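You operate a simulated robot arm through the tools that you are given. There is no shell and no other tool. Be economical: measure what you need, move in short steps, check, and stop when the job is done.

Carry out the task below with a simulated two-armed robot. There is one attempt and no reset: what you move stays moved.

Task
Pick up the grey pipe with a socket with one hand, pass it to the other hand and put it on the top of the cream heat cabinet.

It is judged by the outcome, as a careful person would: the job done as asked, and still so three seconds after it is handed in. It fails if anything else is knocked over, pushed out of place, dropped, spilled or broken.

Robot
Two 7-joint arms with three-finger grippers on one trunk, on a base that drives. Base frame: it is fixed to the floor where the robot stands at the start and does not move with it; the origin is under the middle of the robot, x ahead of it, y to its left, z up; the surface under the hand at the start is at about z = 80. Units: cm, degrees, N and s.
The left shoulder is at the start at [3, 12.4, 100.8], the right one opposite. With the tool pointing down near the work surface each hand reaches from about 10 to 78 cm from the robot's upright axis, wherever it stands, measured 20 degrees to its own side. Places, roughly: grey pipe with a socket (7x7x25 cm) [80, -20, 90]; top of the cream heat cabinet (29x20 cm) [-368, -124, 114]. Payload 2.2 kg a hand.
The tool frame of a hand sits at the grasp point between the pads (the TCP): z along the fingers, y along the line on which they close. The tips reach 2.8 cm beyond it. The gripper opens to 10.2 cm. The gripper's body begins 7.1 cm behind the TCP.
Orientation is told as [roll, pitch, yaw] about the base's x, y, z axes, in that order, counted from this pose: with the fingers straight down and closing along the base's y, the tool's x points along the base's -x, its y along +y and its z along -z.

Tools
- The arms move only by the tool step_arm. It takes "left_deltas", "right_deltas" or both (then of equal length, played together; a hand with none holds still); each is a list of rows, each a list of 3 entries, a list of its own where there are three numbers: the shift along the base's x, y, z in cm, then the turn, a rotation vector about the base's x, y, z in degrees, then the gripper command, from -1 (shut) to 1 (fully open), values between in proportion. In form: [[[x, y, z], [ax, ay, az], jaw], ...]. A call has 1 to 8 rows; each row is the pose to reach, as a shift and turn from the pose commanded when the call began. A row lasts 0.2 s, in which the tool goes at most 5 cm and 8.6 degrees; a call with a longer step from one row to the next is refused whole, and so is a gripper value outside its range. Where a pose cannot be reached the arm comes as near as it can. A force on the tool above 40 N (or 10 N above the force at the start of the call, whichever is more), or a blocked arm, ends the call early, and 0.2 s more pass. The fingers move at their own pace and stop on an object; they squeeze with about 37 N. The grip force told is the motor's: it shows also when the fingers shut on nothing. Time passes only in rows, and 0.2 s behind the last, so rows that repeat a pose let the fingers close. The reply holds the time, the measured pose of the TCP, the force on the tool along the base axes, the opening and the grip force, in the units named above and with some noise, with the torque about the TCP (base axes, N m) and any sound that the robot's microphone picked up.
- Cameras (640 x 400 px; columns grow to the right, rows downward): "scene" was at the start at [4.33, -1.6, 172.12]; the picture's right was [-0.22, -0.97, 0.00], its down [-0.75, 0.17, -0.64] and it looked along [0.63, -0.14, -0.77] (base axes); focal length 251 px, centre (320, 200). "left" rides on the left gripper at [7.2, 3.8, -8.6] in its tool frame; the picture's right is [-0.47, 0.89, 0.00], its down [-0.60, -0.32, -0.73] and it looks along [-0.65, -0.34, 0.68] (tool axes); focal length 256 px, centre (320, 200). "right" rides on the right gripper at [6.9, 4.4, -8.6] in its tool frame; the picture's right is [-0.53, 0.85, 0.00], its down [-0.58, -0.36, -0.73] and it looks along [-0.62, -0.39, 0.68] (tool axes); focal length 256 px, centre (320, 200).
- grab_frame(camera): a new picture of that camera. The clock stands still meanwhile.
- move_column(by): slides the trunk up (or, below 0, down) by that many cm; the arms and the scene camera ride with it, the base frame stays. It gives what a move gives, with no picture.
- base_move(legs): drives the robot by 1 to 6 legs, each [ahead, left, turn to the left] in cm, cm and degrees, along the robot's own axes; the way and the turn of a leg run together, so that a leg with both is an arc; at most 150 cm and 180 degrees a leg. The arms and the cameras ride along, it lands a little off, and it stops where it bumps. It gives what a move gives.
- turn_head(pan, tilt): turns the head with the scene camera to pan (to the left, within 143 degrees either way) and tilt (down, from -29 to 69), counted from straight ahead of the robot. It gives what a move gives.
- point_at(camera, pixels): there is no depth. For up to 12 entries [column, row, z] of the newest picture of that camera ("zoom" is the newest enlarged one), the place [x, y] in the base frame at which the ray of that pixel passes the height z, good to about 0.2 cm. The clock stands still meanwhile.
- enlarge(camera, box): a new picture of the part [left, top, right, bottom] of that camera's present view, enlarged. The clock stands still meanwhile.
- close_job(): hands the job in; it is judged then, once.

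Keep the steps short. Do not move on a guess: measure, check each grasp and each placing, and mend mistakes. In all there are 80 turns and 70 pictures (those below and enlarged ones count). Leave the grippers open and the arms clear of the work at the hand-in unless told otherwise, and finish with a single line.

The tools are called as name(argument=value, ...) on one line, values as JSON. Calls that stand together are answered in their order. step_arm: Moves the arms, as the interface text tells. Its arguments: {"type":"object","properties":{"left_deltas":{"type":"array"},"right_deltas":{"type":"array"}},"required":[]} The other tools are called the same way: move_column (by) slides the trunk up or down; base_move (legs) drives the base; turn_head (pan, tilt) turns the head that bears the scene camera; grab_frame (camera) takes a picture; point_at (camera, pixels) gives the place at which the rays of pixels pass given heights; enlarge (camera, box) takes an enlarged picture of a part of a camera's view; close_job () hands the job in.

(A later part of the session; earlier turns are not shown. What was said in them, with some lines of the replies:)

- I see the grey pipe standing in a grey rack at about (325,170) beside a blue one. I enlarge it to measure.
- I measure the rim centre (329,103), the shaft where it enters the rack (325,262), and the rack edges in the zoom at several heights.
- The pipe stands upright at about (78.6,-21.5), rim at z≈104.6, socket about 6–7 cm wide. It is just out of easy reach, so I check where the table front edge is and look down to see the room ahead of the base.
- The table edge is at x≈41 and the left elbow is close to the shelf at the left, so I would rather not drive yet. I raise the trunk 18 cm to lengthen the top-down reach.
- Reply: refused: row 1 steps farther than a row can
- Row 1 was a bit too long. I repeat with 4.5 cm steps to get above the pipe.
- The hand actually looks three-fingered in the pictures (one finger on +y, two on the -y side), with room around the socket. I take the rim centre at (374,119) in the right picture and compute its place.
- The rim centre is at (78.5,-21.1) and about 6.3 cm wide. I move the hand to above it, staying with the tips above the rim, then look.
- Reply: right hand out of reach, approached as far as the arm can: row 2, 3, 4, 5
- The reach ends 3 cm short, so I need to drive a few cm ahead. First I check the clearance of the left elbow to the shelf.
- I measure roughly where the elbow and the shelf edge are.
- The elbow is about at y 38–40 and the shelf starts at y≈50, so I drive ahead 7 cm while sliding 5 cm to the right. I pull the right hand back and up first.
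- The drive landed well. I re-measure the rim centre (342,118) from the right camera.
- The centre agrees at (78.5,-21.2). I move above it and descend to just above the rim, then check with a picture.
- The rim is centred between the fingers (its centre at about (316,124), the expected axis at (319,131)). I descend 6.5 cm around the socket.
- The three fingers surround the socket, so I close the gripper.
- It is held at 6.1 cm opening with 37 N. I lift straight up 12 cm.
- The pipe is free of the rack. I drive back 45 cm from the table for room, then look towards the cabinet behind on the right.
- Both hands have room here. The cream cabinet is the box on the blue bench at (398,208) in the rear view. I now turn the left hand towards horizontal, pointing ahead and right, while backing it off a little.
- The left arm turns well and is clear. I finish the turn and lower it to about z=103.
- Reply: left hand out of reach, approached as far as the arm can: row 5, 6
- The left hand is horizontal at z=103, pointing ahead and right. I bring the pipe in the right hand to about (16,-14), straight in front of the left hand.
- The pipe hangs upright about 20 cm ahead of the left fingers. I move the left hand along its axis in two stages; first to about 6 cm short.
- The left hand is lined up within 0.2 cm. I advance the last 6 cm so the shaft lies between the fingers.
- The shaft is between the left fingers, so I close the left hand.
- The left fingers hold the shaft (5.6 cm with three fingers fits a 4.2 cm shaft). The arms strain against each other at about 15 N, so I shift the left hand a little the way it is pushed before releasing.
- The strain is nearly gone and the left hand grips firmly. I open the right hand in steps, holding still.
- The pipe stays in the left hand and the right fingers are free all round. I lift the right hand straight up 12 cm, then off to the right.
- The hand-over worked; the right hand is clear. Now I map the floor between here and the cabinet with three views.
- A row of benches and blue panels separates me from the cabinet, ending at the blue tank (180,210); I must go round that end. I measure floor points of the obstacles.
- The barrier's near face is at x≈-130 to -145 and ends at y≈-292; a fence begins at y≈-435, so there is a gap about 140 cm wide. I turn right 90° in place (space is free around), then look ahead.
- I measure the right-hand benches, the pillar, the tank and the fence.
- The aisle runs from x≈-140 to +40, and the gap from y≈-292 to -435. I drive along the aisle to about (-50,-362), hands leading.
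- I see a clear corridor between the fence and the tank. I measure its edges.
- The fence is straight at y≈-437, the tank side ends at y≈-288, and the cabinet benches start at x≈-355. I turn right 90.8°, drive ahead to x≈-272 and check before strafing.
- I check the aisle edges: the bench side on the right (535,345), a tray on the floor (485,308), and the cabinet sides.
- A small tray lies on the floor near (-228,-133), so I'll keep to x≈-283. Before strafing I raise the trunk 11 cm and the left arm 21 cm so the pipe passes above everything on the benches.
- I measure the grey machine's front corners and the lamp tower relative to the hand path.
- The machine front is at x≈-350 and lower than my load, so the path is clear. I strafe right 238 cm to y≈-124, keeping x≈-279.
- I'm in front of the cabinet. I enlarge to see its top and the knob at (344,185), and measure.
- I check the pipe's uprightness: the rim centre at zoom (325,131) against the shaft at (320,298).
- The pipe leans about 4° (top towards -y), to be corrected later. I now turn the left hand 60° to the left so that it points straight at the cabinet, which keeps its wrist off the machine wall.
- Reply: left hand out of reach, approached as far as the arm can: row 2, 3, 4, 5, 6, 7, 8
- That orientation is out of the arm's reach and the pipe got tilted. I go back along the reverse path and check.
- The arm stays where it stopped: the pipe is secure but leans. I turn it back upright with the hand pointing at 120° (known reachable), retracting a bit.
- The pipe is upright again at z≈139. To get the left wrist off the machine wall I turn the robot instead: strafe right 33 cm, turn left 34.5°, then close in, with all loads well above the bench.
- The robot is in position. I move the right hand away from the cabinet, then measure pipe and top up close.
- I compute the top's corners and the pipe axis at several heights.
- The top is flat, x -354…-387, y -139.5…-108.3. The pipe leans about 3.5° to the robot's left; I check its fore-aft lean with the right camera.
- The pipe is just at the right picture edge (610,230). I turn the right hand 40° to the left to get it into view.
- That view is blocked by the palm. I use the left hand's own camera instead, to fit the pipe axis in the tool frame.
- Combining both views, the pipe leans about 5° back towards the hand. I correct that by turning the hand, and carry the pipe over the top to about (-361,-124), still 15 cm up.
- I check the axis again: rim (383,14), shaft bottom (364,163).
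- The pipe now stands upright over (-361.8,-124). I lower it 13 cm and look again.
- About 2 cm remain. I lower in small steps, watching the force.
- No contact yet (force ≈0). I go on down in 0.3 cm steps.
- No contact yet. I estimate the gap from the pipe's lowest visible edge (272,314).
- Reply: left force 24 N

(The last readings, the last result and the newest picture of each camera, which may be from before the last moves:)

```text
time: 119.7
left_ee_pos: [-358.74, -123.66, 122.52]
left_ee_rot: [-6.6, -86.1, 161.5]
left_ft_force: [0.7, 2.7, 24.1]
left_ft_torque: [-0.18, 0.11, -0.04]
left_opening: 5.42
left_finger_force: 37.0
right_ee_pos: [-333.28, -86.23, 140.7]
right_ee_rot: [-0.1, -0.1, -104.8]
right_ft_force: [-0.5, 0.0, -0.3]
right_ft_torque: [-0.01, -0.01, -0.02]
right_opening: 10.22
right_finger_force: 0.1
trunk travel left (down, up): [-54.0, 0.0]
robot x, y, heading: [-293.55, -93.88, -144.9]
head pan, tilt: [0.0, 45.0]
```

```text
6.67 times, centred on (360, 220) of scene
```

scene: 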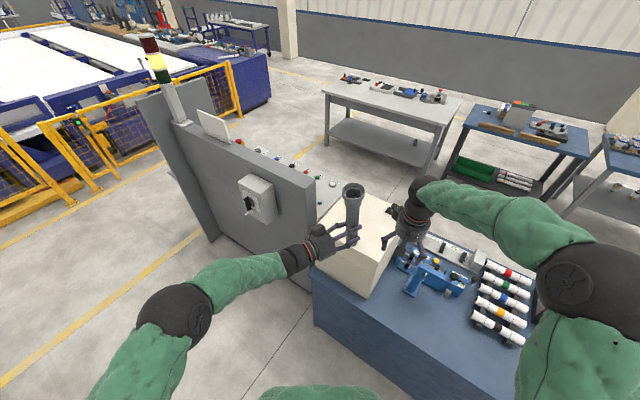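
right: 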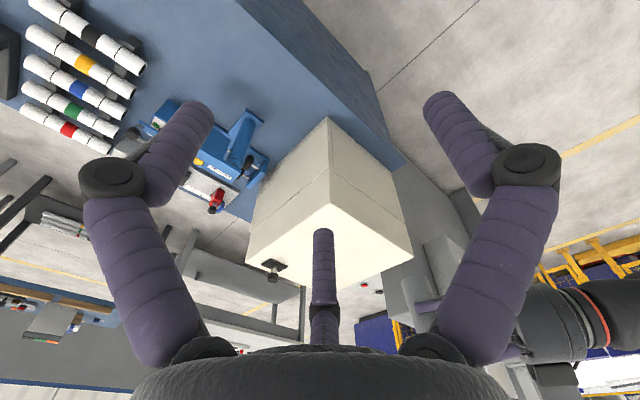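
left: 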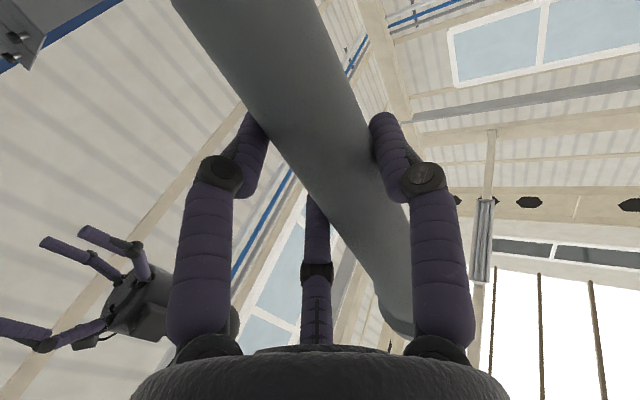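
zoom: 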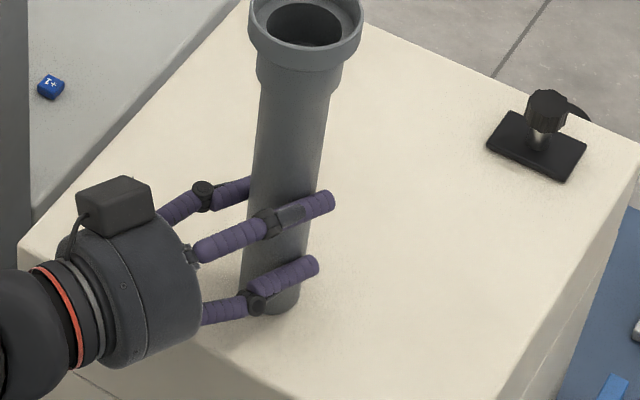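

Contact: 24 N upward with almost no torque, so the pipe's base is on the top. I ease the load off by 0.35 cm.

step_arm(left_deltas=[[[0, 0, 0.2], [0, 0, 0], -1], [[0, 0, 0.35], [0, 0, 0], -1], [[0, 0, 0.35], [0, 0, 0], -1]])

```text
time: 120.5
left_ee_pos: [-358.86, -123.66, 122.59]
left_ee_rot: [-8.6, -85.8, 163.6]
left_ft_force: [-8.2, -0.3, 23.6]
left_ft_torque: [-0.37, 1.03, -0.12]
left_opening: 5.4
left_finger_force: 36.5
right_ee_pos: [-333.43, -86.35, 140.58]
right_ee_rot: [0.0, -0.1, -104.7]
right_ft_force: [-0.5, 0.0, -0.5]
right_ft_torque: [-0.01, 0.02, -0.03]
right_opening: 10.2
right_finger_force: 0.0
trunk travel left (down, up): [-54.0, 0.0]
robot x, y, heading: [-293.64, -93.73, -144.8]
head pan, tilt: [0.0, 45.0]
```

Still 24 N, so I ease up a further 0.25 cm.

step_arm(left_deltas=[[[0, 0, 0.15], [0, 0, 0], -1], [[0, 0, 0.25], [0, 0, 0], -1], [[0, 0, 0.25], [0, 0, 0], -1]])

```text
time: 121.3
left_ee_pos: [-358.76, -123.75, 122.67]
left_ee_rot: [-10.8, -85.6, 165.6]
left_ft_force: [-4.4, -2.2, 18.0]
left_ft_torque: [-0.42, 0.89, 0.01]
left_opening: 5.41
left_finger_force: 37.1
right_ee_pos: [-333.48, -86.61, 140.7]
right_ee_rot: [0.0, 0.0, -104.8]
right_ft_force: [-0.3, -0.5, 0.9]
right_ft_torque: [-0.04, -0.01, 0.02]
right_opening: 10.21
right_finger_force: 0.1
trunk travel left (down, up): [-54.0, 0.0]
robot x, y, heading: [-293.36, -93.84, -144.9]
head pan, tilt: [0.0, 45.0]
```

step_arm(left_deltas=[[[0, 0, 0.15], [0, 0, 0], -1], [[0, 0, 0.25], [0, 0, 0], -1], [[0, 0, 0.25], [0, 0, 0], -1]])

enlarge(camera="scene", box=[310, 170, 410, 250])

```text
time: 122.1
left_ee_pos: [-358.68, -123.6, 122.63]
left_ee_rot: [-12.8, -85.5, 167.4]
left_ft_force: [0.2, -2.7, 4.8]
left_ft_torque: [-0.26, 0.11, 0.06]
left_opening: 5.4
left_finger_force: 37.1
right_ee_pos: [-333.5, -86.54, 140.65]
right_ee_rot: [0.0, 0.1, -104.8]
right_ft_force: [-0.3, -0.1, 0.4]
right_ft_torque: [0.02, -0.03, 0.03]
right_opening: 10.2
right_finger_force: 0.1
trunk travel left (down, up): [-54.0, 0.0]
robot x, y, heading: [-293.65, -93.59, -144.6]
head pan, tilt: [0.0, 45.0]
```

```text
5.00 times, centred on (360, 210) of scene
```

zoom: 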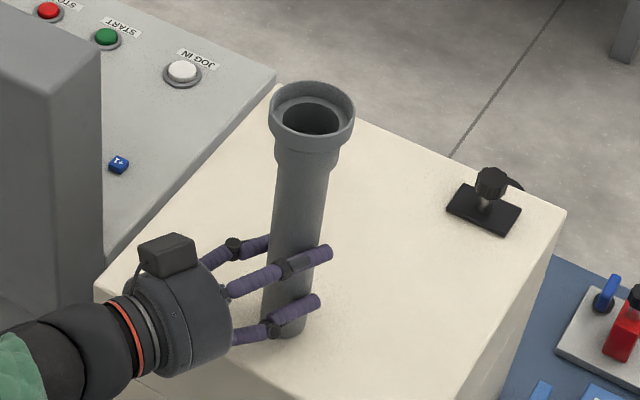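

The load is down to 5 N and the pipe stands upright. I open the left hand gently in small increments.

step_arm(left_deltas=[[[0, 0, 0], [0, 0, 0], 0.0], [[0, 0, 0], [0, 0, 0], 0.07], [[0, 0, 0], [0, 0, 0], 0.12], [[0, 0, 0], [0, 0, 0], 0.18], [[0, 0, 0], [0, 0, 0], 0.26], [[0, 0, 0], [0, 0, 0], 0.4]])

enlarge(camera="scene", box=[310, 170, 410, 250])

```text
time: 123.5
left_ee_pos: [-358.91, -123.56, 122.76]
left_ee_rot: [-11.2, -85.5, 166.0]
left_ft_force: [-0.3, -0.1, -0.6]
left_ft_torque: [-0.02, 0.04, -0.04]
left_opening: 7.15
left_finger_force: 0.1
right_ee_pos: [-333.52, -86.47, 140.55]
right_ee_rot: [0.0, 0.0, -104.8]
right_ft_force: [0.7, -0.3, -0.1]
right_ft_torque: [-0.02, -0.03, 0.03]
right_opening: 10.19
right_finger_force: 0.0
trunk travel left (down, up): [-54.0, 0.0]
robot x, y, heading: [-293.53, -93.91, -145.0]
head pan, tilt: [0.0, 45.0]
```

```text
5.00 times, centred on (360, 210) of scene
```

zoom: 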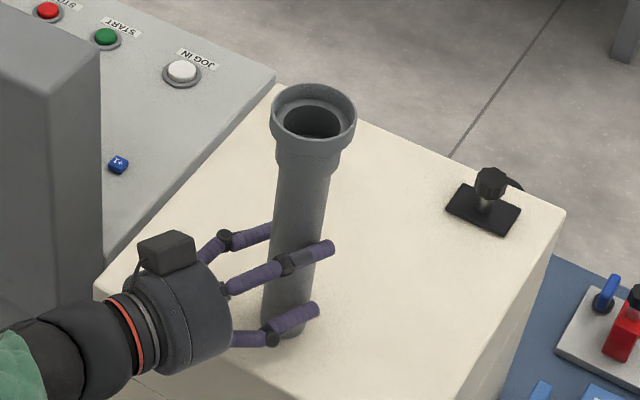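

The pipe stands by itself with the fingers free. I open fully and draw back straight along the hand's axis.

step_arm(left_deltas=[[[0, 0, 0], [0, 0, 0], 0.7], [[0, 0, 0], [0, 0, 0], 1], [[1.8, -0.84, 0.17], [0, 0, 0], 1], [[3.6, -1.67, 0.35], [0, 0, 0], 1], [[6.4, -2.9, 0.6], [0, 0, 0], 1], [[10, -4.6, 1], [0, 0, 0], 1], [[13.6, -6.3, 2], [0, 0, 0], 1]])

enlarge(camera="scene", box=[300, 170, 410, 260])

```text
time: 125.1
left_ee_pos: [-345.09, -129.78, 124.74]
left_ee_rot: [-11.3, -85.6, 166.0]
left_ft_force: [-0.6, -0.1, -0.4]
left_ft_torque: [0.0, -0.03, 0.02]
left_opening: 10.2
left_finger_force: 0.1
right_ee_pos: [-333.51, -86.43, 140.71]
right_ee_rot: [-0.1, 0.0, -104.9]
right_ft_force: [-0.2, -0.2, -0.3]
right_ft_torque: [0.02, 0.01, 0.0]
right_opening: 10.21
right_finger_force: 0.0
trunk travel left (down, up): [-54.0, 0.0]
robot x, y, heading: [-293.62, -94.01, -145.2]
head pan, tilt: [0.0, 45.0]
```

```text
4.44 times, centred on (355, 215) of scene
```

zoom: 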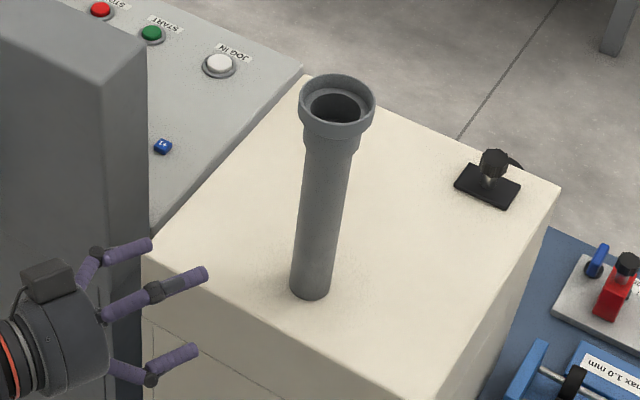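

The pipe stands free and upright on the cabinet top. I back the robot off 20 cm and take a last look.

base_move(legs=[[-20, 0, 0]])

grab_frame(camera="scene")

```text
time: 126.7
left_ee_pos: [-328.78, -118.49, 124.78]
left_ee_rot: [-11.0, -85.5, 166.0]
left_ft_force: [0.5, 0.1, 0.4]
left_ft_torque: [-0.03, -0.01, -0.03]
left_opening: 10.2
left_finger_force: 0.0
right_ee_pos: [-317.22, -74.97, 140.67]
right_ee_rot: [0.0, 0.0, -104.7]
right_ft_force: [0.4, -1.3, -0.2]
right_ft_torque: [-0.01, 0.0, 0.01]
right_opening: 10.15
right_finger_force: 0.2
trunk travel left (down, up): [-54.0, 0.0]
robot x, y, heading: [-277.16, -82.49, -144.9]
head pan, tilt: [0.0, 45.0]
```

```text
5 pictures are left
```

scene: 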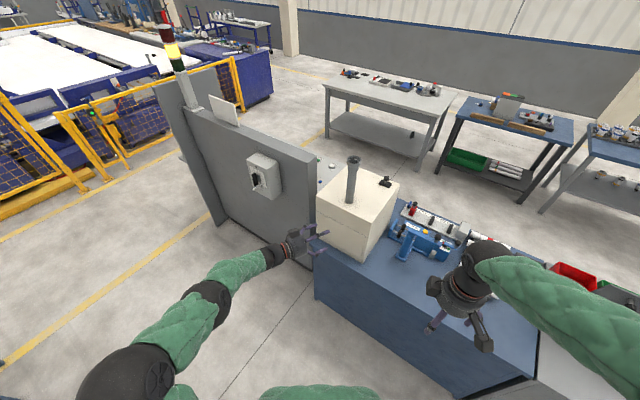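

The pipe stands on the cream cabinet, nothing else is disturbed, both grippers are open and the arms are clear. I hand the job in.

close_job()

```text
The job is handed in.
```

The grey pipe was picked up with the right hand, passed to the left, and now stands upright on top of the cream heat cabinet, with both grippers open and the arms clear.
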